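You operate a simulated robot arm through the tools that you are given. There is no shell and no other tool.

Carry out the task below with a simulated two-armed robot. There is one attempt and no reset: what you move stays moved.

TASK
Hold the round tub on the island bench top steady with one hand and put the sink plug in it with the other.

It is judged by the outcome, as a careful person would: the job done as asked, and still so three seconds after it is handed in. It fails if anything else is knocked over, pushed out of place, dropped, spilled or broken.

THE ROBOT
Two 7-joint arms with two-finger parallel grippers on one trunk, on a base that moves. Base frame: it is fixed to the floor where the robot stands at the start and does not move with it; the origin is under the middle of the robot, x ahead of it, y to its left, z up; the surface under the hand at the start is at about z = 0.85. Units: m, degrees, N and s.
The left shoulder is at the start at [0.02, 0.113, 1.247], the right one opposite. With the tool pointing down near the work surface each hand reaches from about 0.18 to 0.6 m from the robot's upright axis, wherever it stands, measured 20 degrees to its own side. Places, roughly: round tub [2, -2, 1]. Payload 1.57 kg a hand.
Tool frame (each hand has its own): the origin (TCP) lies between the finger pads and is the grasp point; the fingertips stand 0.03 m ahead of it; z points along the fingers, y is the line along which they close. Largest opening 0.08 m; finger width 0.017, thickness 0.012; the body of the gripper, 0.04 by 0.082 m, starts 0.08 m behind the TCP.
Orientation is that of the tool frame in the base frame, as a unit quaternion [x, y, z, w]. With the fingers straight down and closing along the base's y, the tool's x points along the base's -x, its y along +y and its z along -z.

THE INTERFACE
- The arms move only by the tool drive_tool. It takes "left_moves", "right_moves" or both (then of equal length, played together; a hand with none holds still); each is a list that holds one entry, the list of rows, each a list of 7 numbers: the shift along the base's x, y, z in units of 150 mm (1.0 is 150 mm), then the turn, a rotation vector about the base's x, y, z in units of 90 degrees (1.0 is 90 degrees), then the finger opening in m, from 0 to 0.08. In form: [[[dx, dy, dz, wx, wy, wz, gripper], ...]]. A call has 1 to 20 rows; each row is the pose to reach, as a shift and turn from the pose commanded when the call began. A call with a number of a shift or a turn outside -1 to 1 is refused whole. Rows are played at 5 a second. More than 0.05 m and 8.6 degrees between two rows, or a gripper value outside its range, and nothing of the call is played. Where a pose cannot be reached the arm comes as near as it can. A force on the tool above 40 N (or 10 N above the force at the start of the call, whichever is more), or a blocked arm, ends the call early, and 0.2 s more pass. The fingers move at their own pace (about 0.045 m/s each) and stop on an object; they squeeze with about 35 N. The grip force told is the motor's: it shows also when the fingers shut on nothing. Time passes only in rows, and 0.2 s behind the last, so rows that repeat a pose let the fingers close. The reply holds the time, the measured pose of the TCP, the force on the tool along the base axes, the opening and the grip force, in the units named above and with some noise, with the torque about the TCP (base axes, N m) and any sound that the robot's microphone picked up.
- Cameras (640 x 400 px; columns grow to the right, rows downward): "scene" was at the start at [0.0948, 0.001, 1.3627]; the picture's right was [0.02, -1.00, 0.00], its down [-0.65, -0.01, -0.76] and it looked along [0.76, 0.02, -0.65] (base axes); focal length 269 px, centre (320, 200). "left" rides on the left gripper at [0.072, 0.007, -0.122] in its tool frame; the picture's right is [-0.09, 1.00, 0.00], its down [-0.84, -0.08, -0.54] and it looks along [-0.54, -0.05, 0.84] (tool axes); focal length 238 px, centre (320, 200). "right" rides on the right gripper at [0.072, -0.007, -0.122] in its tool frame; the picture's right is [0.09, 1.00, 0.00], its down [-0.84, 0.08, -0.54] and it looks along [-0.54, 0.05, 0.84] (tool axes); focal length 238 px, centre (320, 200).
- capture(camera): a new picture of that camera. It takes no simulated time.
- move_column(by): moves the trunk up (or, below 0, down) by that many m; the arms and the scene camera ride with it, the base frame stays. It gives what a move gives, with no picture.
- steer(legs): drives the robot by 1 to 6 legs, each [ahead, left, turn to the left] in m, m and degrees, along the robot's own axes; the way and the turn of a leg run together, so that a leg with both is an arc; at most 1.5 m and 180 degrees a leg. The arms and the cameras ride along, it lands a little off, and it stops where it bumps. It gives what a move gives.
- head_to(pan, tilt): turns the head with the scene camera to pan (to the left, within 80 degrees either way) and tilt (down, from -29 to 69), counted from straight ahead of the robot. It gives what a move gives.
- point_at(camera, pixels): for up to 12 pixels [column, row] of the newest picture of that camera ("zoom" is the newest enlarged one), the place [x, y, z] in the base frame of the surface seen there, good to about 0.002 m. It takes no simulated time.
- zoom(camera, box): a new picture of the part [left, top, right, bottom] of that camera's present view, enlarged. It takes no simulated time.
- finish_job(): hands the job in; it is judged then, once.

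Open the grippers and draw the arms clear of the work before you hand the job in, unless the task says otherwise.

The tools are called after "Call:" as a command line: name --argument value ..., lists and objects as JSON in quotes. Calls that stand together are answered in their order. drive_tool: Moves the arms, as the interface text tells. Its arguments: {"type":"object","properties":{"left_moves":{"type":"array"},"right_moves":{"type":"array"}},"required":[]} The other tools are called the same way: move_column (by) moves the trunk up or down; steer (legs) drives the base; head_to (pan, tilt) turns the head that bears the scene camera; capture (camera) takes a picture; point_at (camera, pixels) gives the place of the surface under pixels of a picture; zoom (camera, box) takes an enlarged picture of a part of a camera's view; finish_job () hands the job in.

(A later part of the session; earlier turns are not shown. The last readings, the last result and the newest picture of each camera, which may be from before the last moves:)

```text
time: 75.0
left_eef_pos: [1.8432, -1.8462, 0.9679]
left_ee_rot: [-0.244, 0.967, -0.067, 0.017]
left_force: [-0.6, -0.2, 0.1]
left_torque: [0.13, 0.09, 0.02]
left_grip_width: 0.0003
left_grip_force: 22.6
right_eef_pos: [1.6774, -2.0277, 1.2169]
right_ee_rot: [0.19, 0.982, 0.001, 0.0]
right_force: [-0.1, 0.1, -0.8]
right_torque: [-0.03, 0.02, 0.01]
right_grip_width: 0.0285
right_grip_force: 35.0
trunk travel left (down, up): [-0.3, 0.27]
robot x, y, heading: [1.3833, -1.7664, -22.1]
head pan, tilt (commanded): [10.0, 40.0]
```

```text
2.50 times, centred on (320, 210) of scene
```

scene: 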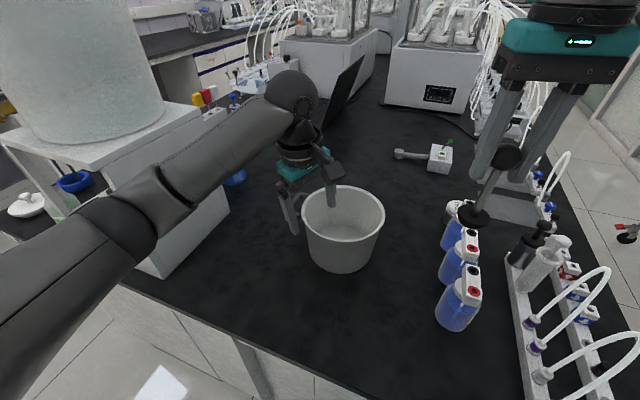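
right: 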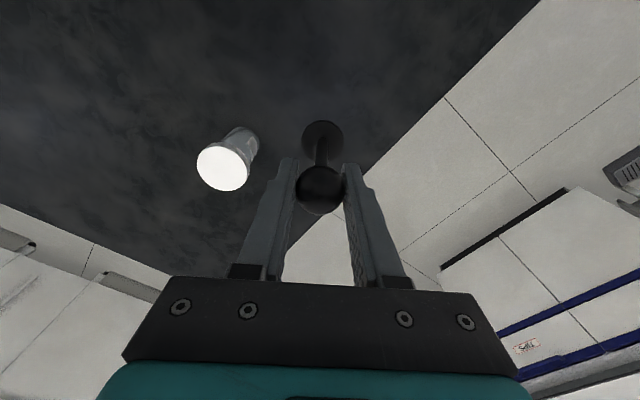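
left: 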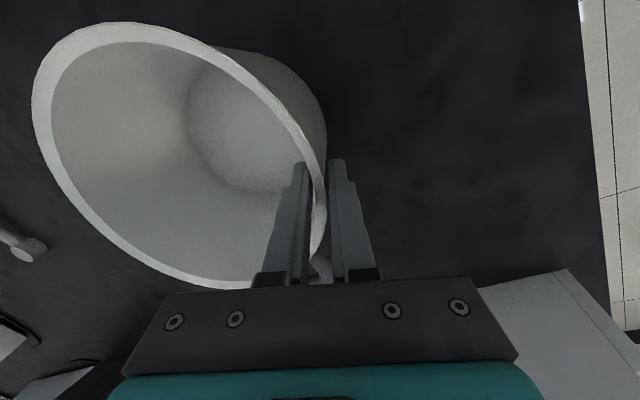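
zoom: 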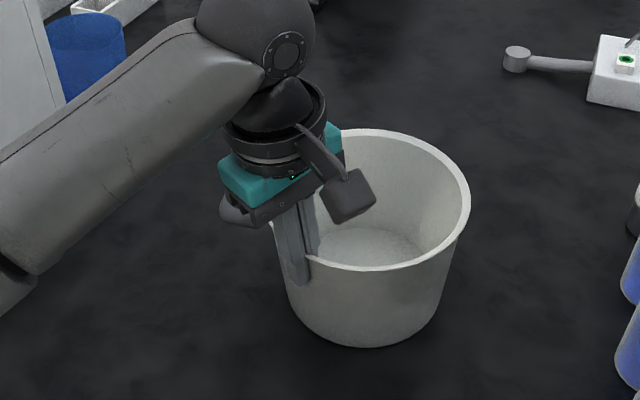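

The left fingers read 0.0003 m with 22.6 N and the tub seems to have shifted slightly (right rim from (483,215) to (470,205) in the zoom). I'll look with the left camera and re-measure the tub.

Call:
capture --camera "left"

Call:
capture --camera "scene"

Call:
zoom --camera "scene" --box '[280, 170, 408, 280]'

```text
taken
```

left: 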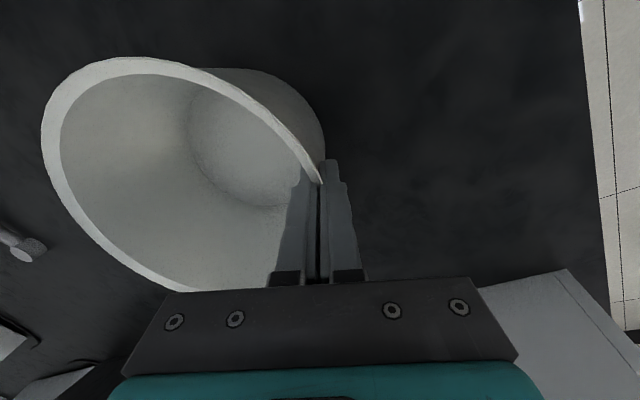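

```text
taken
```

scene: 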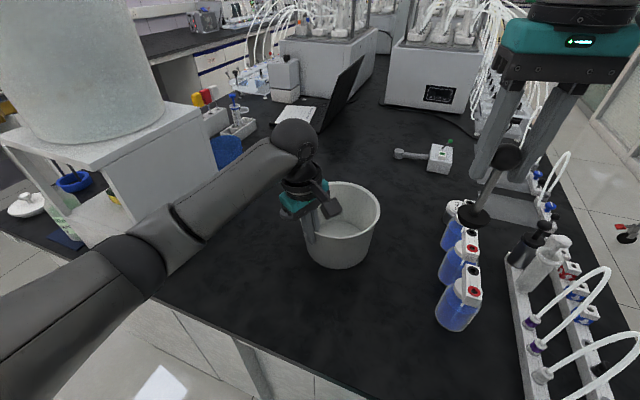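

```text
3.64 times, centred on (344, 225) of scene
```

zoom: 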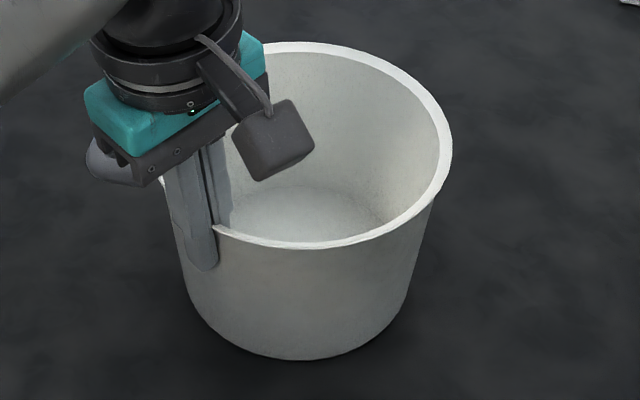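

Call:
zoom --camera "left" --box '[240, 120, 400, 300]'

Call:
point_at --camera "scene" --pixels '[[380, 212], [341, 236], [370, 230], [330, 184], [365, 190], [345, 220], [310, 240]]'

```text
2.22 times, centred on (320, 210) of left
```

zoom: 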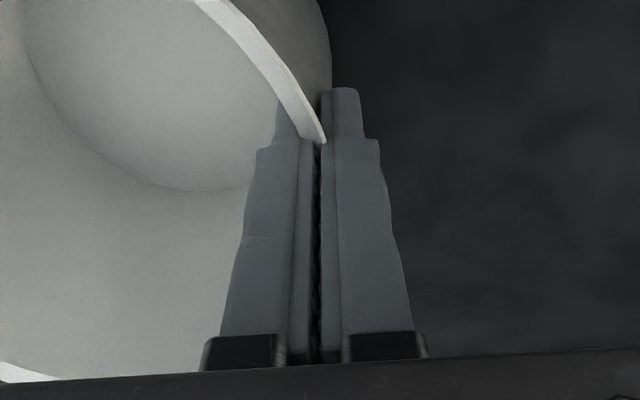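

```text
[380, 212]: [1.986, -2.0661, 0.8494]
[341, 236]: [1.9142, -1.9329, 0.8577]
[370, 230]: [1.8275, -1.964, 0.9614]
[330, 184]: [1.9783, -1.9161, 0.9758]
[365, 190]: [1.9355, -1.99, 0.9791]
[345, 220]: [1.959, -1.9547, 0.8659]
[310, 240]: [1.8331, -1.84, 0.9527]
```

Call:
drive_tool --left_moves '[[[0, 0, 0, 0, 0, 0, 0.0], [0, 0, 0, 0, 0, 0, 0.0]]]'

Call:
zoom --camera "scene" --box '[280, 170, 408, 280]'

Call:
point_at --camera "zoom" --pixels '[[446, 150], [290, 242], [335, 245], [385, 230], [425, 200], [300, 46], [360, 58], [415, 90], [250, 232], [300, 220], [340, 200], [225, 228]]'

```text
time: 75.6
left_eef_pos: [1.8436, -1.8456, 0.9684]
left_ee_rot: [-0.244, 0.967, -0.068, 0.017]
left_force: [0.2, -0.7, -0.3]
left_torque: [0.13, 0.16, -0.02]
left_grip_width: 0.0003
left_grip_force: 23.4
right_eef_pos: [1.6776, -2.0279, 1.216]
right_ee_rot: [0.19, 0.982, 0.0, 0.0]
right_force: [0.3, -0.1, -1.2]
right_torque: [0.0, 0.02, -0.01]
right_grip_width: 0.0283
right_grip_force: 34.6
trunk travel left (down, up): [-0.3, 0.27]
robot x, y, heading: [1.3842, -1.7631, -21.6]
head pan, tilt (commanded): [10.0, 40.0]
```

```text
3.64 times, centred on (344, 225) of scene
```

zoom: 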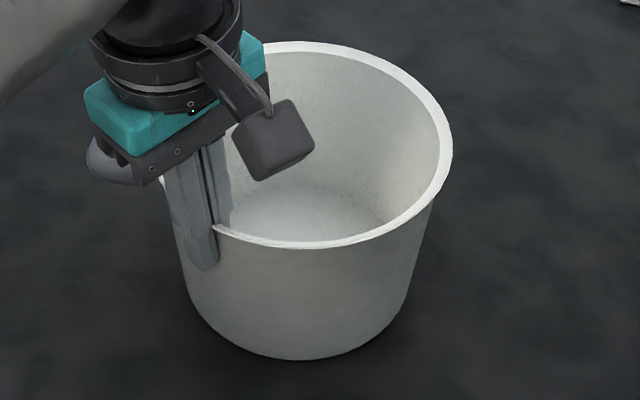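

```text
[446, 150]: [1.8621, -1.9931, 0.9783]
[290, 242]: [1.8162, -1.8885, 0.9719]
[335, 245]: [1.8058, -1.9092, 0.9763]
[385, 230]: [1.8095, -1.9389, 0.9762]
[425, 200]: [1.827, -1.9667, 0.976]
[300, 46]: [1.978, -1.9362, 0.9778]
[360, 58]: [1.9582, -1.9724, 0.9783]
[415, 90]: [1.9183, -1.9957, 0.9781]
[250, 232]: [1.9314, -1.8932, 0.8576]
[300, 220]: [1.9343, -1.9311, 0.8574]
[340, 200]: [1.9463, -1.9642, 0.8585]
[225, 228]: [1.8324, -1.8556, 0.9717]
```

The tub now sits ≈1 cm further along the wall's tangent and ≈3 mm raised, so the pinch isn't seated cleanly. I'll open the left fingers slightly and see how the tub settles.

Call:
drive_tool --left_moves '[[[0, 0, 0, 0, 0, 0, 0.006], [0, 0, 0, 0, 0, 0, 0.012], [0, 0, 0, 0, 0, 0, 0.02], [0, 0, 0, 0, 0, 0, 0.02]]]'

Call:
capture --camera "left"

Call:
zoom --camera "scene" --box '[280, 170, 408, 280]'

Call:
point_at --camera "zoom" --pixels '[[446, 150], [290, 242], [335, 245], [385, 230], [425, 200], [300, 46], [360, 58], [415, 90], [250, 232], [300, 220], [340, 200], [225, 228]]'

```text
time: 76.6
left_eef_pos: [1.8434, -1.847, 0.9671]
left_ee_rot: [-0.244, 0.967, -0.068, 0.017]
left_force: [0.2, -0.4, -0.3]
left_torque: [0.0, 0.01, 0.01]
left_grip_width: 0.0202
left_grip_force: 0.1
right_eef_pos: [1.6772, -2.0274, 1.2169]
right_ee_rot: [0.19, 0.982, -0.001, 0.0]
right_force: [0.6, 1.1, -0.8]
right_torque: [-0.01, -0.02, -0.01]
right_grip_width: 0.0284
right_grip_force: 34.6
trunk travel left (down, up): [-0.3, 0.27]
robot x, y, heading: [1.3781, -1.7637, -21.9]
head pan, tilt (commanded): [10.0, 40.0]
```

```text
taken
```

left: 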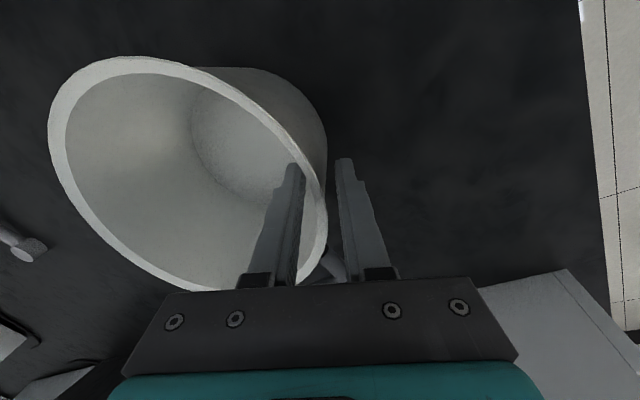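

```text
3.64 times, centred on (344, 225) of scene
```

zoom: 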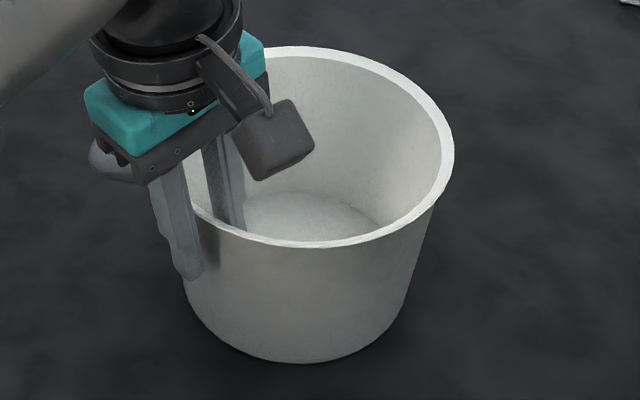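

```text
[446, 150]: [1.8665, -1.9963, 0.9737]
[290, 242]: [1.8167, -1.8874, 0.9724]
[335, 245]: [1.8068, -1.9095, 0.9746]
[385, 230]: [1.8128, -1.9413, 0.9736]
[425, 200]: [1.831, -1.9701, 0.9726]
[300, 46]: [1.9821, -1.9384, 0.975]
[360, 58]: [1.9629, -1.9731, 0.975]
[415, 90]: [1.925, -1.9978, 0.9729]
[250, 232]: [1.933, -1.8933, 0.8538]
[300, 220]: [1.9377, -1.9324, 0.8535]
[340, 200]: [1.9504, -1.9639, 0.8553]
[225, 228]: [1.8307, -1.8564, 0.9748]
```

After opening, the tub settled flat again (rim z≈0.974, floor z≈0.854), its centre now ≈[1.893,-1.917]. I'll try a gentle, stepwise close to find the contact width instead of a full squeeze.

Call:
drive_tool --left_moves '[[[0, 0, 0, 0, 0, 0, 0.014], [0, 0, 0, 0, 0, 0, 0.011], [0, 0, 0, 0, 0, 0, 0.009], [0, 0, 0, 0, 0, 0, 0.009], [0, 0, 0, 0, 0, 0, 0.009]]]'

Call:
zoom --camera "left" --box '[240, 120, 400, 300]'

```text
time: 77.8
left_eef_pos: [1.8435, -1.8465, 0.9677]
left_ee_rot: [-0.243, 0.967, -0.067, 0.017]
left_force: [0.0, 0.1, 0.0]
left_torque: [-0.01, 0.0, 0.0]
left_grip_width: 0.0092
left_grip_force: 0.1
right_eef_pos: [1.6771, -2.0272, 1.2163]
right_ee_rot: [0.189, 0.982, 0.001, 0.0]
right_force: [0.3, 0.6, -1.7]
right_torque: [-0.02, 0.0, 0.02]
right_grip_width: 0.0286
right_grip_force: 34.8
trunk travel left (down, up): [-0.3, 0.27]
robot x, y, heading: [1.382, -1.7617, -21.9]
head pan, tilt (commanded): [10.0, 40.0]
```

```text
2.22 times, centred on (320, 210) of left
```

zoom: 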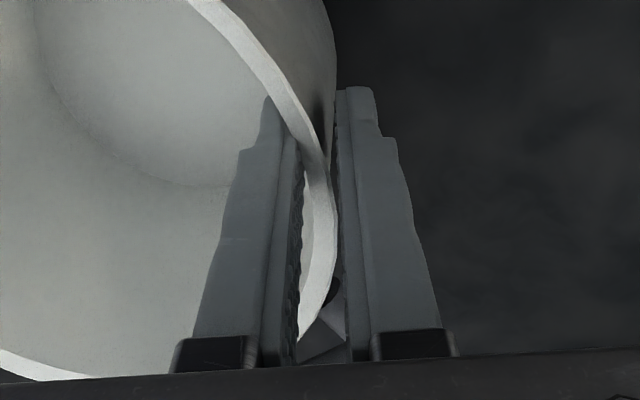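

Wall is centred between pads at 0.0092 m, still no contact. Next step 0.007.

Call:
drive_tool --left_moves '[[[0, 0, 0, 0, 0, 0, 0.008], [0, 0, 0, 0, 0, 0, 0.007], [0, 0, 0, 0, 0, 0, 0.007]]]'

Call:
zoom --camera "left" --box '[240, 120, 400, 300]'

```text
time: 78.6
left_eef_pos: [1.8431, -1.8464, 0.967]
left_ee_rot: [-0.244, 0.967, -0.067, 0.017]
left_force: [0.4, 0.2, 0.3]
left_torque: [0.02, 0.02, 0.0]
left_grip_width: 0.0069
left_grip_force: 0.1
right_eef_pos: [1.6771, -2.028, 1.2164]
right_ee_rot: [0.189, 0.982, 0.0, -0.001]
right_force: [1.0, -0.2, -1.2]
right_torque: [-0.06, 0.04, -0.01]
right_grip_width: 0.0288
right_grip_force: 35.3
trunk travel left (down, up): [-0.3, 0.27]
robot x, y, heading: [1.3804, -1.7634, -21.9]
head pan, tilt (commanded): [10.0, 40.0]
```

```text
2.22 times, centred on (320, 210) of left
```

zoom: 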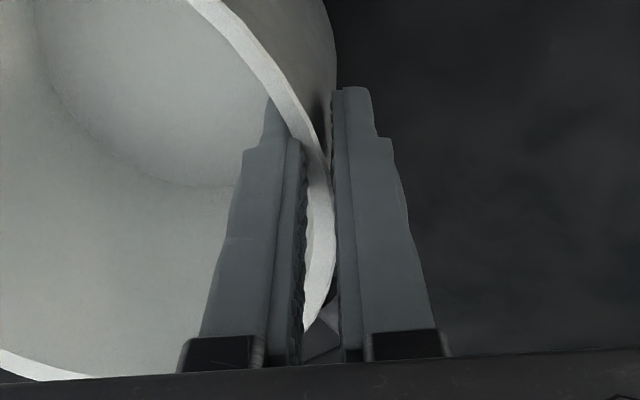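

Still free at 0.0069 m. I go on to 0.005.

Call:
drive_tool --left_moves '[[[0, 0, 0, 0, 0, 0, 0.006], [0, 0, 0, 0, 0, 0, 0.005], [0, 0, 0, 0, 0, 0, 0.005]]]'

Call:
zoom --camera "left" --box '[240, 120, 400, 300]'

```text
time: 79.4
left_eef_pos: [1.8428, -1.8469, 0.9685]
left_ee_rot: [-0.245, 0.967, -0.068, 0.016]
left_force: [-0.5, -0.1, 0.2]
left_torque: [0.01, 0.0, -0.01]
left_grip_width: 0.0049
left_grip_force: 0.1
right_eef_pos: [1.6774, -2.027, 1.2154]
right_ee_rot: [0.191, 0.982, 0.001, -0.001]
right_force: [0.2, -0.3, -1.3]
right_torque: [0.03, -0.01, 0.02]
right_grip_width: 0.0286
right_grip_force: 35.1
trunk travel left (down, up): [-0.3, 0.27]
robot x, y, heading: [1.3828, -1.7606, -21.8]
head pan, tilt (commanded): [10.0, 40.0]
```

```text
2.22 times, centred on (320, 210) of left
```

zoom: 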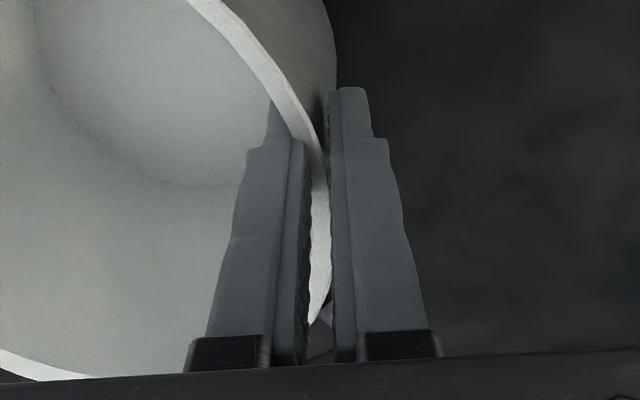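

No contact yet at 0.0049 m, the wall almost fills the gap. I try 0.0035.

Call:
drive_tool --left_moves '[[[0, 0, 0, 0, 0, 0, 0.004], [0, 0, 0, 0, 0, 0, 0.0035], [0, 0, 0, 0, 0, 0, 0.0035]]]'

Call:
zoom --camera "left" --box '[240, 120, 400, 300]'

Call:
zoom --camera "scene" --box '[280, 170, 408, 280]'

```text
time: 80.2
left_eef_pos: [1.8425, -1.8462, 0.9672]
left_ee_rot: [-0.243, 0.967, -0.067, 0.017]
left_force: [0.9, -1.9, 1.1]
left_torque: [0.01, -0.04, 0.01]
left_grip_width: 0.0044
left_grip_force: 0.2
right_eef_pos: [1.6783, -2.0266, 1.2165]
right_ee_rot: [0.19, 0.982, -0.001, -0.001]
right_force: [0.6, 0.5, -1.4]
right_torque: [0.02, 0.04, 0.0]
right_grip_width: 0.0285
right_grip_force: 34.4
trunk travel left (down, up): [-0.3, 0.27]
robot x, y, heading: [1.3817, -1.7572, -21.8]
head pan, tilt (commanded): [10.0, 40.0]
```

```text
2.22 times, centred on (320, 210) of left
```

zoom: 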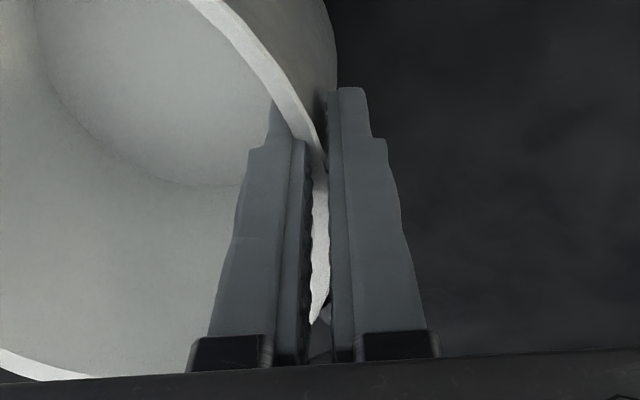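

```text
3.64 times, centred on (344, 225) of scene
```

zoom: 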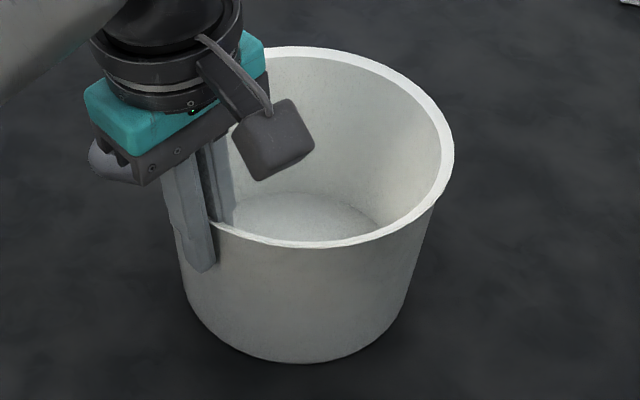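

Contact found: the fingers stopped at 0.0044 m (commanded 0.0035) with the tub unmoved and flat. I'll hold there a moment to see whether a gentle squeeze is steady.

Call:
drive_tool --left_moves '[[[0, 0, 0, 0, 0, 0, 0.0035], [0, 0, 0, 0, 0, 0, 0.003], [0, 0, 0, 0, 0, 0, 0.003], [0, 0, 0, 0, 0, 0, 0.003], [0, 0, 0, 0, 0, 0, 0.003]]]'

Call:
zoom --camera "left" --box '[240, 120, 400, 300]'

Call:
zoom --camera "scene" --box '[280, 170, 408, 280]'

```text
time: 81.4
left_eef_pos: [1.8434, -1.8472, 0.9662]
left_ee_rot: [-0.244, 0.967, -0.066, 0.017]
left_force: [0.5, -1.1, 0.4]
left_torque: [0.02, 0.03, 0.0]
left_grip_width: 0.004
left_grip_force: 0.4
right_eef_pos: [1.6769, -2.026, 1.216]
right_ee_rot: [0.19, 0.982, 0.0, -0.001]
right_force: [0.0, 0.1, -0.9]
right_torque: [0.0, 0.02, 0.01]
right_grip_width: 0.0283
right_grip_force: 34.5
trunk travel left (down, up): [-0.3, 0.27]
robot x, y, heading: [1.3826, -1.7634, -21.8]
head pan, tilt (commanded): [10.0, 40.0]
```

```text
2.22 times, centred on (320, 210) of left
```

zoom: 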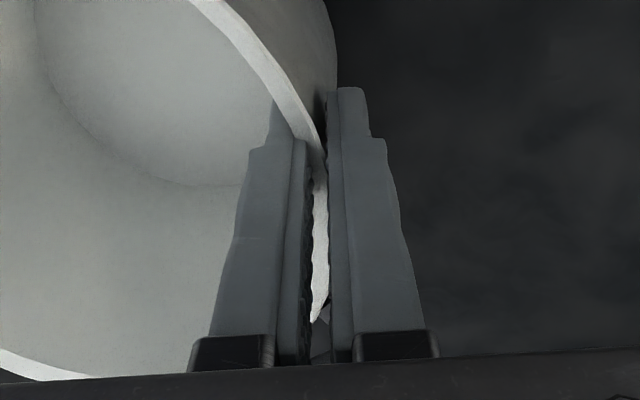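

```text
3.64 times, centred on (344, 225) of scene
```

zoom: 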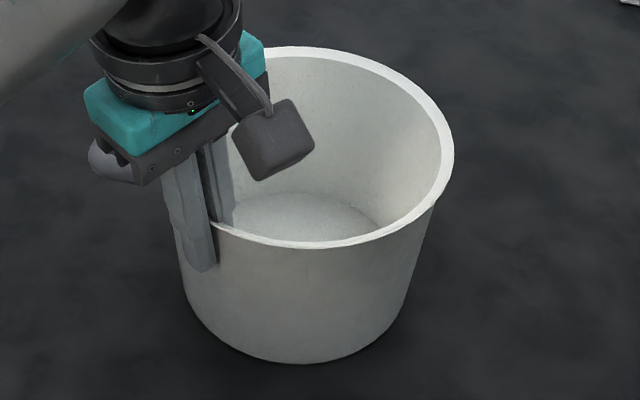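

The left hand now gently holds the wall at 0.004 m, tub flat and unmoved. Next I yaw the right hand +90° in place so its narrow side faces the left hand and its camera points away.

Call:
drive_tool --right_moves '[[[0, 0, 0, 0, 0, 0.09, 0.0], [0, 0, 0, 0, 0, 0.18, 0.0], [0, 0, 0, 0, 0, 0.27, 0.0], [0, 0, 0, 0, 0, 0.36, 0.0], [0, 0, 0, 0, 0, 0.45, 0.0], [0, 0, 0, 0, 0, 0.54, 0.0], [0, 0, 0, 0, 0, 0.63, 0.0], [0, 0, 0, 0, 0, 0.72, 0.0], [0, 0, 0, 0, 0, 0.81, 0.0], [0, 0, 0, 0, 0, 0.9, 0.0], [0, 0, 0, 0, 0, 0.99, 0.0], [0, 0, 0, 0, 0, 0.99, 0.0]]]'

Call:
head_to --pan -5 --tilt 35

Call:
capture --camera "scene"

```text
time: 84.0
left_eef_pos: [1.8438, -1.8456, 0.9676]
left_ee_rot: [-0.245, 0.967, -0.068, 0.016]
left_force: [0.3, -0.5, -0.2]
left_torque: [0.0, -0.01, 0.0]
left_grip_width: 0.003
left_grip_force: 0.0
right_eef_pos: [1.606, -1.9365, 1.1996]
right_ee_rot: [-0.554, 0.833, 0.001, 0.0]
right_force: [0.5, 0.6, -2.0]
right_torque: [-0.01, 0.03, -0.02]
right_grip_width: 0.0286
right_grip_force: 35.3
right hand out of reach, approached as far as the arm can: row 8, 9, 10, 11, 12
trunk travel left (down, up): [-0.3, 0.27]
robot x, y, heading: [1.3832, -1.7637, -21.7]
head pan, tilt (commanded): [10.0, 40.0]
```

```text
time: 84.8
left_eef_pos: [1.8433, -1.8465, 0.9682]
left_ee_rot: [-0.244, 0.967, -0.068, 0.016]
left_force: [0.4, 0.1, 0.1]
left_torque: [0.03, -0.01, 0.0]
left_grip_width: 0.0031
left_grip_force: 0.0
right_eef_pos: [1.6069, -1.9375, 1.2001]
right_ee_rot: [-0.552, 0.834, 0.0, 0.0]
right_force: [0.5, 0.6, -0.8]
right_torque: [-0.01, 0.02, -0.01]
right_grip_width: 0.0284
right_grip_force: 35.2
trunk travel left (down, up): [-0.3, 0.27]
robot x, y, heading: [1.3824, -1.7648, -21.8]
head pan, tilt (commanded): [-5.0, 35.0]
```

```text
taken
```

scene: 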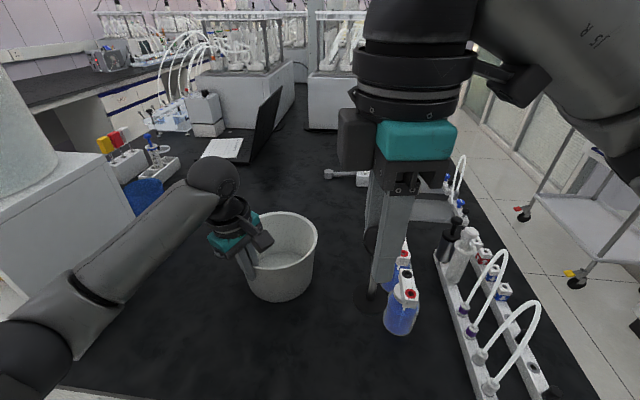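

The +90° yaw is out of reach there (the right hand was drawn back to [1.606,-1.937]), and the left fingers read 0.003 m. I'll turn the right hand back to about +55°, which still keeps its camera away from the left hand.

Call:
drive_tool --right_moves '[[[0, 0, 0, 0, 0, -0.08, 0.0], [0, 0, 0, 0, 0, -0.16, 0.0], [0, 0, 0, 0, 0, -0.24, 0.0], [0, 0, 0, 0, 0, -0.32, 0.0], [0, 0, 0, 0, 0, -0.39, 0.0], [0, 0, 0, 0, 0, -0.39, 0.0]]]'

Call:
capture --camera "scene"

Call:
zoom --camera "left" --box '[240, 120, 400, 300]'

```text
time: 86.2
left_eef_pos: [1.8426, -1.8463, 0.9679]
left_ee_rot: [-0.244, 0.967, -0.068, 0.018]
left_force: [-0.8, 0.0, 0.6]
left_torque: [-0.03, 0.01, -0.06]
left_grip_width: 0.0032
left_grip_force: 0.1
right_eef_pos: [1.6078, -1.9359, 1.1974]
right_ee_rot: [-0.276, 0.961, -0.001, 0.0]
right_force: [0.1, -0.1, -0.8]
right_torque: [0.04, 0.02, 0.0]
right_grip_width: 0.0287
right_grip_force: 34.8
trunk travel left (down, up): [-0.3, 0.27]
robot x, y, heading: [1.3836, -1.7628, -21.7]
head pan, tilt (commanded): [-5.0, 35.0]
```

```text
taken
```

scene: 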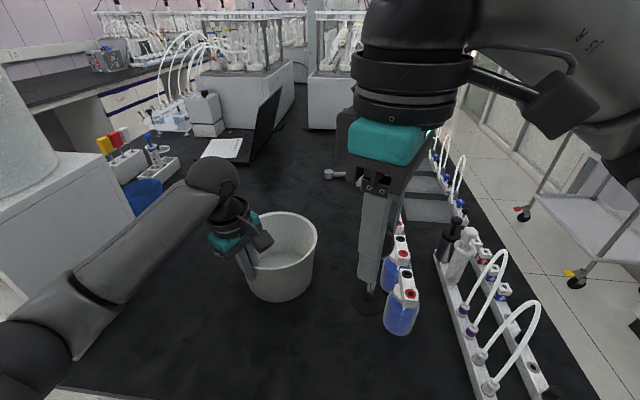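

```text
2.22 times, centred on (320, 210) of left
```

zoom: 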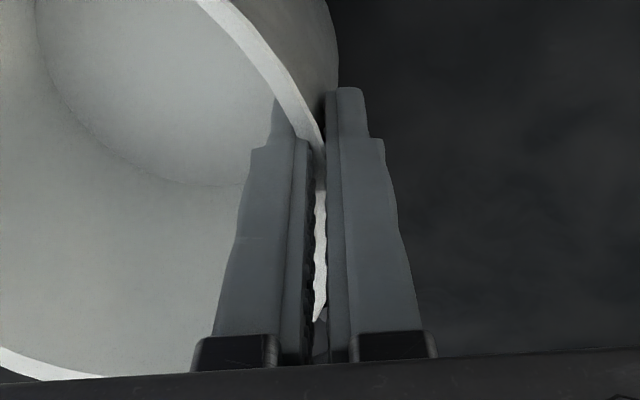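

The right hand is at +54° yaw now. The first squeeze evidently aligned a wall facet with my pads and tipped the tub ≈2° because my 8° lean was slightly more than the wall's slope; I'll ease the fingers, reduce the lean by 2°, and close gently again.

Call:
drive_tool --left_moves '[[[0, 0, 0, 0, 0, 0, 0.008], [0, 0, 0, 0.01, 0.005, 0, 0.01], [0, 0, 0, 0.0196, 0.0105, 0, 0.01], [0, 0, 0, 0.0196, 0.0105, 0, 0.007], [0, 0, 0, 0.0196, 0.0105, 0, 0.005], [0, 0, 0, 0.0196, 0.0105, 0, 0.004], [0, 0, 0, 0.0196, 0.0105, 0, 0.003], [0, 0, 0, 0.0196, 0.0105, 0, 0.003], [0, 0, 0, 0.0196, 0.0105, 0, 0.003]]]'

Call:
zoom --camera "left" --box '[240, 120, 400, 300]'

Call:
zoom --camera "scene" --box '[200, 170, 360, 310]'

```text
time: 88.2
left_eef_pos: [1.8424, -1.8454, 0.9677]
left_ee_rot: [-0.244, 0.968, -0.052, 0.013]
left_force: [-0.2, -0.5, 0.0]
left_torque: [0.02, 0.01, 0.01]
left_grip_width: 0.003
left_grip_force: 0.0
right_eef_pos: [1.6071, -1.9351, 1.1987]
right_ee_rot: [-0.277, 0.961, 0.0, 0.0]
right_force: [-0.3, -0.3, -0.7]
right_torque: [0.0, -0.02, -0.01]
right_grip_width: 0.0288
right_grip_force: 34.8
trunk travel left (down, up): [-0.3, 0.27]
robot x, y, heading: [1.3816, -1.7624, -21.5]
head pan, tilt (commanded): [-5.0, 35.0]
```

```text
2.22 times, centred on (320, 210) of left
```

zoom: 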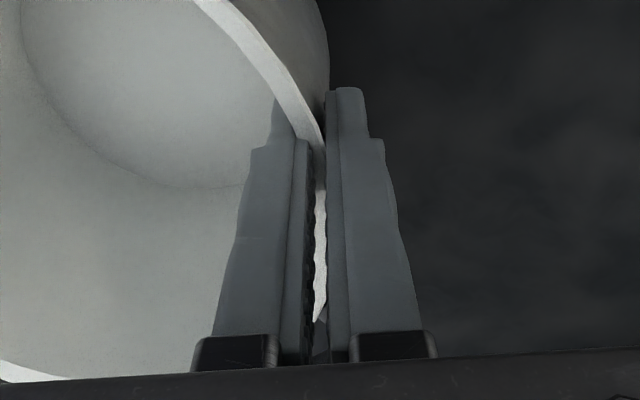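

```text
2.86 times, centred on (280, 240) of scene
```

zoom: 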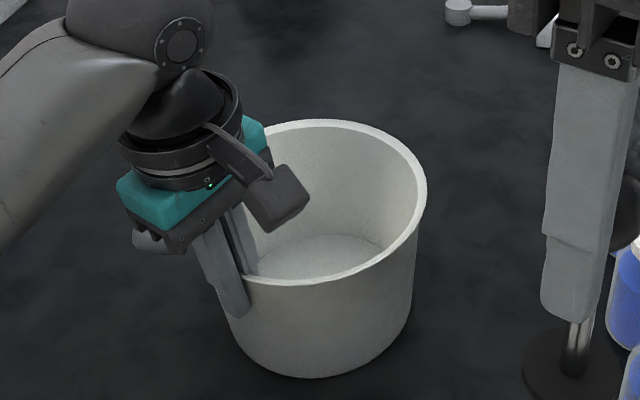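

No contact at 0.003 m with the lean matched. I continue gently to 0.0015.

Call:
drive_tool --left_moves '[[[0, 0, 0, 0, 0, 0, 0.0025], [0, 0, 0, 0, 0, 0, 0.002], [0, 0, 0, 0, 0, 0, 0.0015], [0, 0, 0, 0, 0, 0, 0.0015], [0, 0, 0, 0, 0, 0, 0.0015]]]'

Call:
zoom --camera "left" --box '[240, 120, 400, 300]'

Call:
zoom --camera "scene" --box '[200, 170, 360, 310]'

```text
time: 89.4
left_eef_pos: [1.8438, -1.8454, 0.9691]
left_ee_rot: [-0.245, 0.968, -0.05, 0.012]
left_force: [0.7, -0.6, 1.0]
left_torque: [0.08, -0.1, -0.03]
left_grip_width: 0.0004
left_grip_force: 22.7
right_eef_pos: [1.6072, -1.9364, 1.1978]
right_ee_rot: [-0.277, 0.961, 0.001, 0.0]
right_force: [-0.1, 0.5, -1.0]
right_torque: [0.02, -0.01, -0.02]
right_grip_width: 0.0287
right_grip_force: 34.9
trunk travel left (down, up): [-0.3, 0.27]
robot x, y, heading: [1.3772, -1.7596, -22.1]
head pan, tilt (commanded): [-5.0, 35.0]
```

```text
2.22 times, centred on (320, 210) of left
```

zoom: 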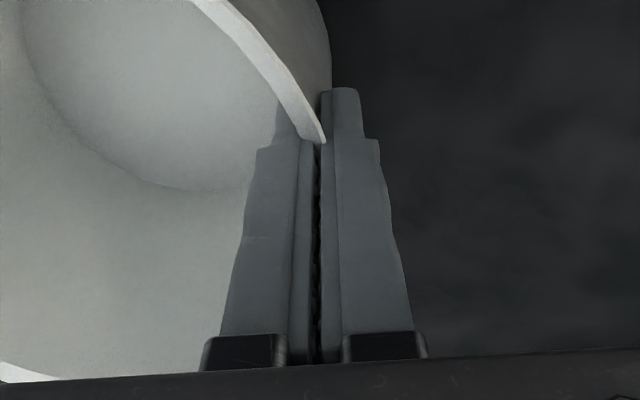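

```text
2.86 times, centred on (280, 240) of scene
```

zoom: 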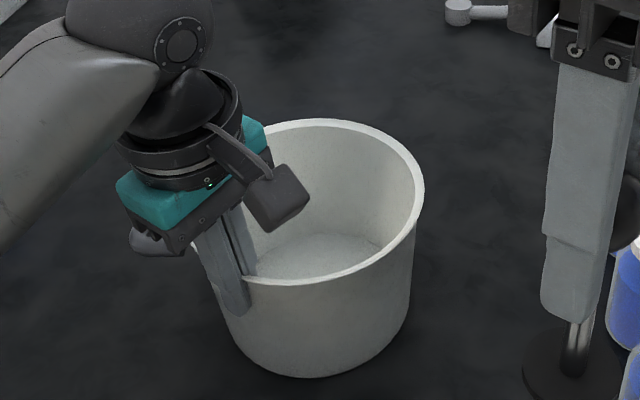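

The fingers closed to 0.0004 m at 22.7 N with the tub hardly moving. To learn whether this really holds the tub, I'll raise the left hand 6 mm as a test.

Call:
drive_tool --left_moves '[[[0, 0, 0.02, 0, 0, 0, 0.0015], [0, 0, 0.04, 0, 0, 0, 0.0015], [0, 0, 0.04, 0, 0, 0, 0.0015]]]'

Call:
zoom --camera "scene" --box '[200, 170, 360, 310]'

Call:
point_at --camera "zoom" --pixels '[[421, 190], [300, 281], [345, 272], [385, 250], [330, 122], [380, 135], [320, 250], [360, 245], [410, 225], [270, 280]]'

```text
time: 90.2
left_eef_pos: [1.8433, -1.8459, 0.9741]
left_ee_rot: [-0.244, 0.968, -0.05, 0.012]
left_force: [-0.2, 0.3, -1.3]
left_torque: [0.13, 0.11, -0.01]
left_grip_width: 0.0006
left_grip_force: 23.3
right_eef_pos: [1.6079, -1.9368, 1.1984]
right_ee_rot: [-0.277, 0.961, 0.0, -0.001]
right_force: [-0.4, 0.5, -0.4]
right_torque: [-0.01, 0.01, 0.02]
right_grip_width: 0.0286
right_grip_force: 34.8
trunk travel left (down, up): [-0.3, 0.27]
robot x, y, heading: [1.3801, -1.7644, -22.0]
head pan, tilt (commanded): [-5.0, 35.0]
```

```text
2.86 times, centred on (280, 240) of scene
```

zoom: 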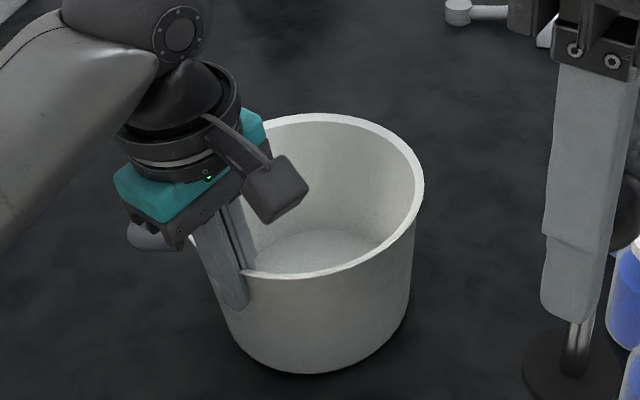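

```text
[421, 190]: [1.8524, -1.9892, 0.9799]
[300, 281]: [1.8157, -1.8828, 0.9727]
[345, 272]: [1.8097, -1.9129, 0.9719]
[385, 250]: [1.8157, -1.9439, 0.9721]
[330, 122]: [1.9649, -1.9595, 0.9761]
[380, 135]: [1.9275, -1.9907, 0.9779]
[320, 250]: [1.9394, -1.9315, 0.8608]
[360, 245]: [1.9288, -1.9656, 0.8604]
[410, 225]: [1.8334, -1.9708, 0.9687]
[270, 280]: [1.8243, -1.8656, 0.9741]
```

The tub's inner floor rose to ≈0.8605 with the hand, so the pinch truly holds it. I'll lower it back so that it stands on the bench.

Call:
drive_tool --left_moves '[[[0, 0, -0.02, 0, 0, 0, 0.0015], [0, 0, -0.04, 0, 0, 0, 0.0015], [0, 0, -0.04, 0, 0, 0, 0.0015]]]'

Call:
zoom --camera "scene" --box '[200, 170, 360, 310]'

Call:
point_at --camera "zoom" --pixels '[[424, 190], [300, 283], [345, 275], [385, 255], [330, 125], [380, 138], [320, 255], [360, 250], [290, 255], [270, 282], [340, 235], [410, 160]]'

```text
time: 91.0
left_eef_pos: [1.8429, -1.8473, 0.9684]
left_ee_rot: [-0.243, 0.968, -0.051, 0.013]
left_force: [0.0, 0.2, 0.1]
left_torque: [0.11, 0.05, 0.01]
left_grip_width: 0.0002
left_grip_force: 22.8
right_eef_pos: [1.6073, -1.9369, 1.1982]
right_ee_rot: [-0.277, 0.961, 0.0, 0.0]
right_force: [-0.3, 0.8, -1.5]
right_torque: [-0.01, -0.03, 0.02]
right_grip_width: 0.0288
right_grip_force: 35.3
trunk travel left (down, up): [-0.3, 0.27]
robot x, y, heading: [1.3817, -1.7645, -21.8]
head pan, tilt (commanded): [-5.0, 35.0]
```

```text
2.86 times, centred on (280, 240) of scene
```

zoom: 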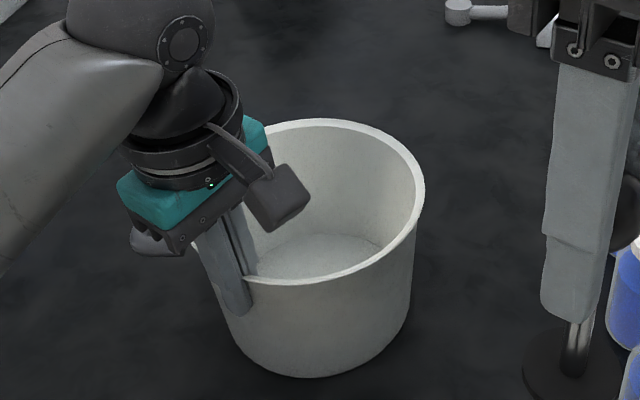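

```text
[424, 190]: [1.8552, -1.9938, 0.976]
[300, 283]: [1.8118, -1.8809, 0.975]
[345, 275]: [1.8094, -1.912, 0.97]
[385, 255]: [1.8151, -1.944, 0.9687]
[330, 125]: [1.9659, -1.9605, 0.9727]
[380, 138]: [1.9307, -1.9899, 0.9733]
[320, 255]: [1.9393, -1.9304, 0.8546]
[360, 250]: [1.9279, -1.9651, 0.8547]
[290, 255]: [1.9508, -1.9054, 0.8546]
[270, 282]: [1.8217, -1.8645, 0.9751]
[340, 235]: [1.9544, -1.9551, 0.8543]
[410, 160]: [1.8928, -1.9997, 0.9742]
```

The tub is flat again (inner floor 0.8545) and firmly held; its centre is ≈[1.891,-1.916]. Now I bring the plug along a path to the right of the left hand, over free bench, to about [1.757,-1.99,1.13].

Call:
drive_tool --right_moves '[[[0.15, -0.09, -0.08, 0, 0, 0, 0.0], [0.3, -0.18, -0.16, 0, 0, 0, 0.0], [0.46, -0.27, -0.24, 0, 0, 0, 0.0], [0.62, -0.357, -0.32, 0, 0, 0, 0.0], [0.8, -0.357, -0.4, 0, 0, 0, 0.0], [1.0, -0.357, -0.45, 0, 0, 0, 0.0], [1.0, -0.357, -0.45, 0, 0, 0, 0.0]]]'

Call:
head_to --pan 5 --tilt 40

Call:
capture --camera "scene"

Call:
capture --camera "right"

```text
time: 92.6
left_eef_pos: [1.8423, -1.8468, 0.9688]
left_ee_rot: [-0.244, 0.968, -0.051, 0.013]
left_force: [-0.2, -0.6, 1.3]
left_torque: [0.11, -0.04, 0.03]
left_grip_width: 0.0002
left_grip_force: 22.5
right_eef_pos: [1.7574, -1.9894, 1.13]
right_ee_rot: [-0.278, 0.961, -0.001, 0.0]
right_force: [0.2, 0.4, -1.0]
right_torque: [0.0, -0.01, 0.02]
right_grip_width: 0.0286
right_grip_force: 35.1
trunk travel left (down, up): [-0.3, 0.27]
robot x, y, heading: [1.3841, -1.7614, -21.9]
head pan, tilt (commanded): [-5.0, 35.0]
```

```text
time: 93.3
left_eef_pos: [1.8424, -1.8447, 0.9678]
left_ee_rot: [-0.245, 0.968, -0.051, 0.012]
left_force: [0.8, 0.6, 0.5]
left_torque: [0.14, -0.15, -0.02]
left_grip_width: 0.0004
left_grip_force: 22.8
right_eef_pos: [1.7551, -1.9887, 1.1293]
right_ee_rot: [-0.276, 0.961, 0.0, 0.0]
right_force: [-0.2, 0.2, -0.7]
right_torque: [-0.01, 0.02, 0.01]
right_grip_width: 0.0285
right_grip_force: 35.1
trunk travel left (down, up): [-0.3, 0.27]
robot x, y, heading: [1.3847, -1.762, -21.5]
head pan, tilt (commanded): [5.0, 40.0]
```

```text
taken
```

scene: 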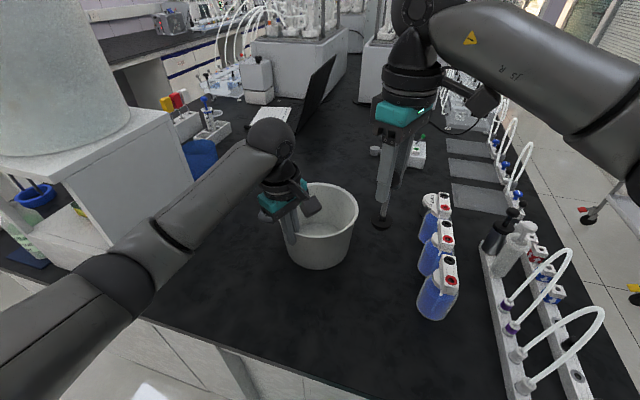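

```text
taken
```

right: 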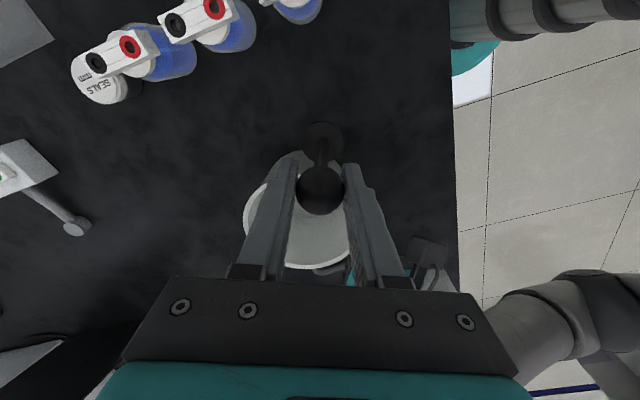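

The plug hangs straight between the right fingers with the tub behind it. I'll carry it on around to above the tub's centre-right, [1.902,-1.9325,1.10].

Call:
drive_tool --right_moves '[[[0.2, 0.01, -0.05, 0, 0, 0, 0.0], [0.4, 0.02, -0.1, 0, 0, 0, 0.0], [0.62, 0.033, -0.133, 0, 0, 0, 0.0], [0.74, 0.12, -0.16, 0, 0, 0, 0.0], [0.8, 0.18, -0.18, 0, 0, 0, 0.0], [0.86, 0.25, -0.2, 0, 0, 0, 0.0], [0.92, 0.32, -0.2, 0, 0, 0, 0.0], [0.969, 0.383, -0.2, 0, 0, 0, 0.0], [0.969, 0.383, -0.2, 0, 0, 0, 0.0]]]'

Call:
capture --camera "scene"

Call:
capture --camera "right"

Call:
capture --camera "left"

```text
time: 95.3
left_eef_pos: [1.8422, -1.8468, 0.9689]
left_ee_rot: [-0.244, 0.968, -0.05, 0.013]
left_force: [-1.4, -0.6, 1.3]
left_torque: [0.06, 0.01, -0.02]
left_grip_width: 0.0007
left_grip_force: 22.8
right_eef_pos: [1.8073, -1.9347, 1.095]
right_ee_rot: [-0.276, 0.961, 0.0, 0.0]
right_force: [-0.1, -0.2, -1.1]
right_torque: [-0.03, -0.02, 0.01]
right_grip_width: 0.0288
right_grip_force: 34.9
right hand out of reach, approached as far as the arm can: row 1, 2, 3, 4, 5, 6, 7, 8, 9
trunk travel left (down, up): [-0.3, 0.27]
robot x, y, heading: [1.3793, -1.763, -21.8]
head pan, tilt (commanded): [5.0, 40.0]
```

```text
taken
```

scene: 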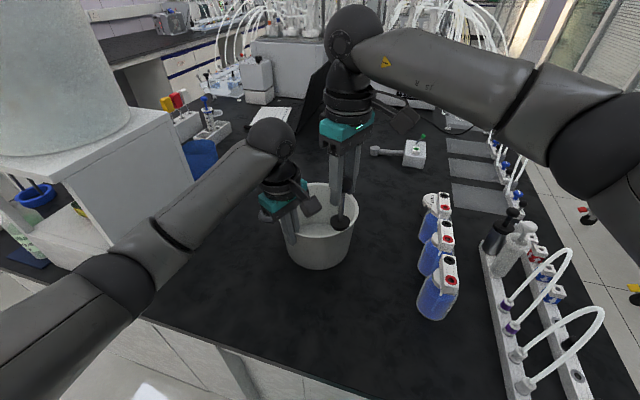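

```text
taken
```

right: 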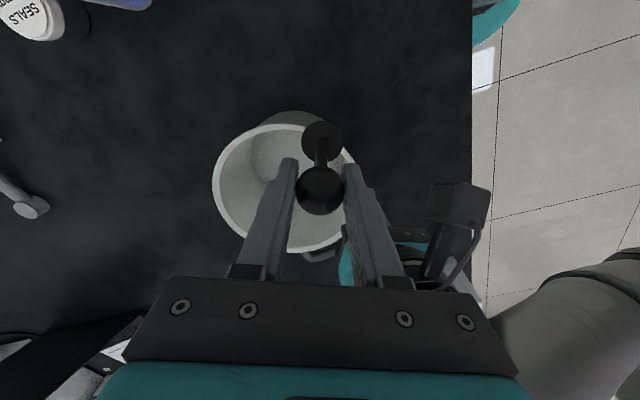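

```text
taken
```

left: 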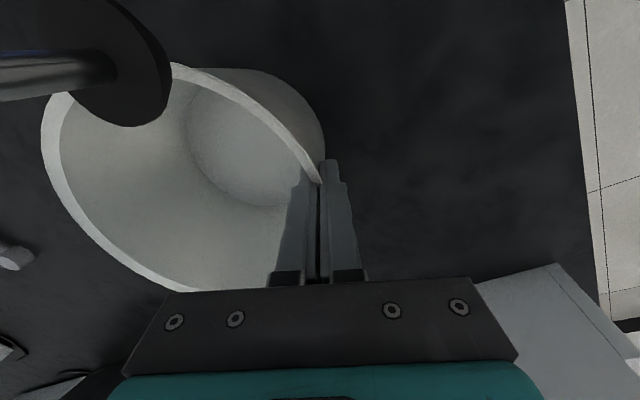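

The right hand stopped at [1.807,-1.935,1.095], short of the target: at this yaw it can't extend that far. I'll back it out the way it came and reduce its yaw by 27°, which should extend its reach while still keeping its camera off the left hand.

Call:
drive_tool --right_moves '[[[-0.1, -0.12, 0.05, 0, 0, 0, 0.0], [-0.2, -0.24, 0.1, 0, 0, 0, 0.0], [-0.3, -0.36, 0.15, 0, 0, -0.06, 0.0], [-0.3, -0.4, 0.2, 0, 0, -0.12, 0.0], [-0.3, -0.4, 0.2, 0, 0, -0.18, 0.0], [-0.3, -0.4, 0.2, 0, 0, -0.24, 0.0], [-0.3, -0.4, 0.2, 0, 0, -0.3, 0.0], [-0.3, -0.4, 0.2, 0, 0, -0.3, 0.0]]]'

Call:
capture --camera "scene"

```text
time: 97.1
left_eef_pos: [1.8434, -1.8466, 0.9665]
left_ee_rot: [-0.244, 0.968, -0.05, 0.012]
left_force: [-0.4, 0.2, 0.9]
left_torque: [0.14, -0.02, 0.01]
left_grip_width: 0.0003
left_grip_force: 22.1
right_eef_pos: [1.7611, -1.9923, 1.1242]
right_ee_rot: [-0.044, 0.999, 0.0, 0.0]
right_force: [0.1, 0.6, -1.9]
right_torque: [-0.01, 0.03, 0.0]
right_grip_width: 0.0285
right_grip_force: 35.2
trunk travel left (down, up): [-0.3, 0.27]
robot x, y, heading: [1.3813, -1.7635, -21.7]
head pan, tilt (commanded): [5.0, 40.0]
```

```text
taken
```

scene: 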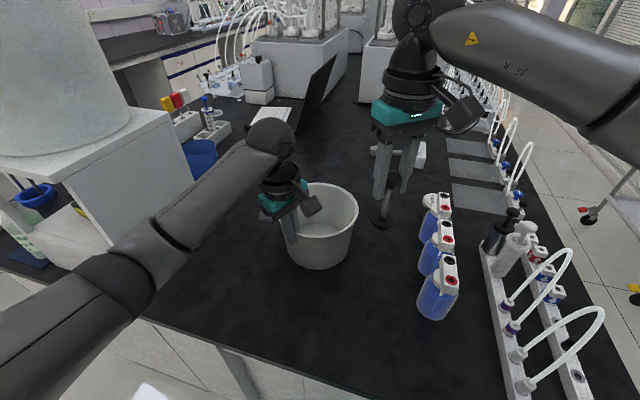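

Yaw is now +27°. I'll move to the waypoint [1.85,-1.985,1.11] and see whether it is reached.

Call:
drive_tool --right_moves '[[[0.15, 0.01, -0.03, 0, 0, 0, 0.0], [0.3, 0.02, -0.06, 0, 0, 0, 0.0], [0.45, 0.035, -0.08, 0, 0, 0, 0.0], [0.593, 0.047, -0.1, 0, 0, 0, 0.0], [0.593, 0.047, -0.1, 0, 0, 0, 0.0]]]'

Call:
capture --camera "scene"

```text
time: 98.3
left_eef_pos: [1.8434, -1.8452, 0.9669]
left_ee_rot: [-0.244, 0.968, -0.051, 0.013]
left_force: [0.2, 0.4, 1.2]
left_torque: [0.11, 0.0, 0.03]
left_grip_width: 0.0003
left_grip_force: 22.6
right_eef_pos: [1.8512, -1.9866, 1.1089]
right_ee_rot: [-0.045, 0.999, 0.0, 0.0]
right_force: [0.1, -0.1, -1.2]
right_torque: [0.0, 0.0, 0.03]
right_grip_width: 0.0284
right_grip_force: 35.0
trunk travel left (down, up): [-0.3, 0.27]
robot x, y, heading: [1.3806, -1.7654, -22.0]
head pan, tilt (commanded): [5.0, 40.0]
```

```text
taken
```

scene: 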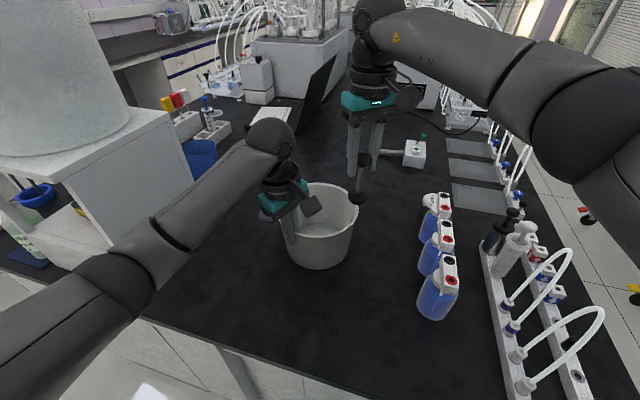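

Reached. Now over the tub: to [1.902,-1.9325,1.10].

Call:
drive_tool --right_moves '[[[0.1, 0.09, -0.02, 0, 0, 0, 0.0], [0.2, 0.18, -0.04, 0, 0, 0, 0.0], [0.28, 0.27, -0.06, 0, 0, 0, 0.0], [0.341, 0.36, -0.06, 0, 0, 0, 0.0], [0.341, 0.36, -0.06, 0, 0, 0, 0.0]]]'

Call:
capture --camera "scene"

Call:
capture --camera "right"

Call:
capture --camera "left"

```text
time: 99.5
left_eef_pos: [1.843, -1.8466, 0.9677]
left_ee_rot: [-0.244, 0.968, -0.051, 0.012]
left_force: [0.0, 0.3, 0.7]
left_torque: [0.16, -0.05, 0.0]
left_grip_width: 0.0004
left_grip_force: 22.9
right_eef_pos: [1.8908, -1.937, 1.1]
right_ee_rot: [-0.044, 0.999, -0.001, 0.002]
right_force: [0.3, 0.3, -0.4]
right_torque: [-0.02, 0.0, 0.0]
right_grip_width: 0.0288
right_grip_force: 34.2
right hand out of reach, approached as far as the arm can: row 3, 4, 5
trunk travel left (down, up): [-0.3, 0.27]
robot x, y, heading: [1.3804, -1.7638, -22.0]
head pan, tilt (commanded): [5.0, 40.0]
```

```text
taken
```

scene: 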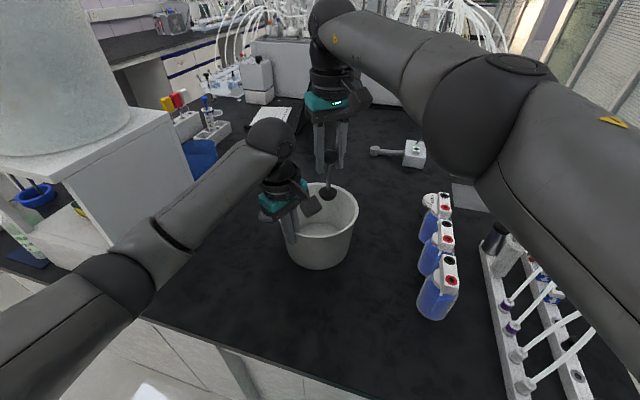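

```text
taken
```

right: 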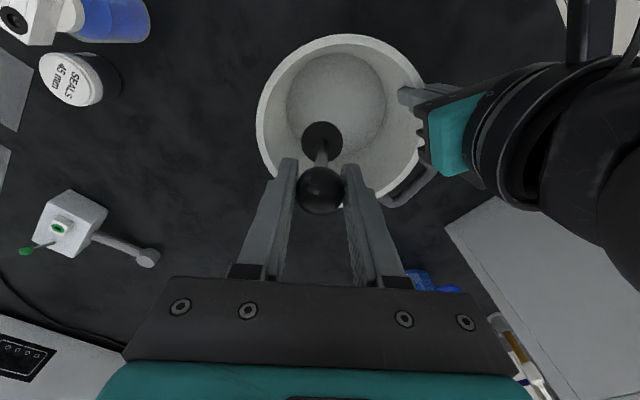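

```text
taken
```

left: 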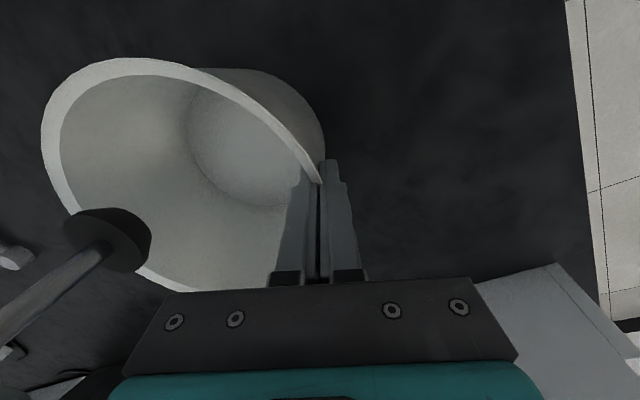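

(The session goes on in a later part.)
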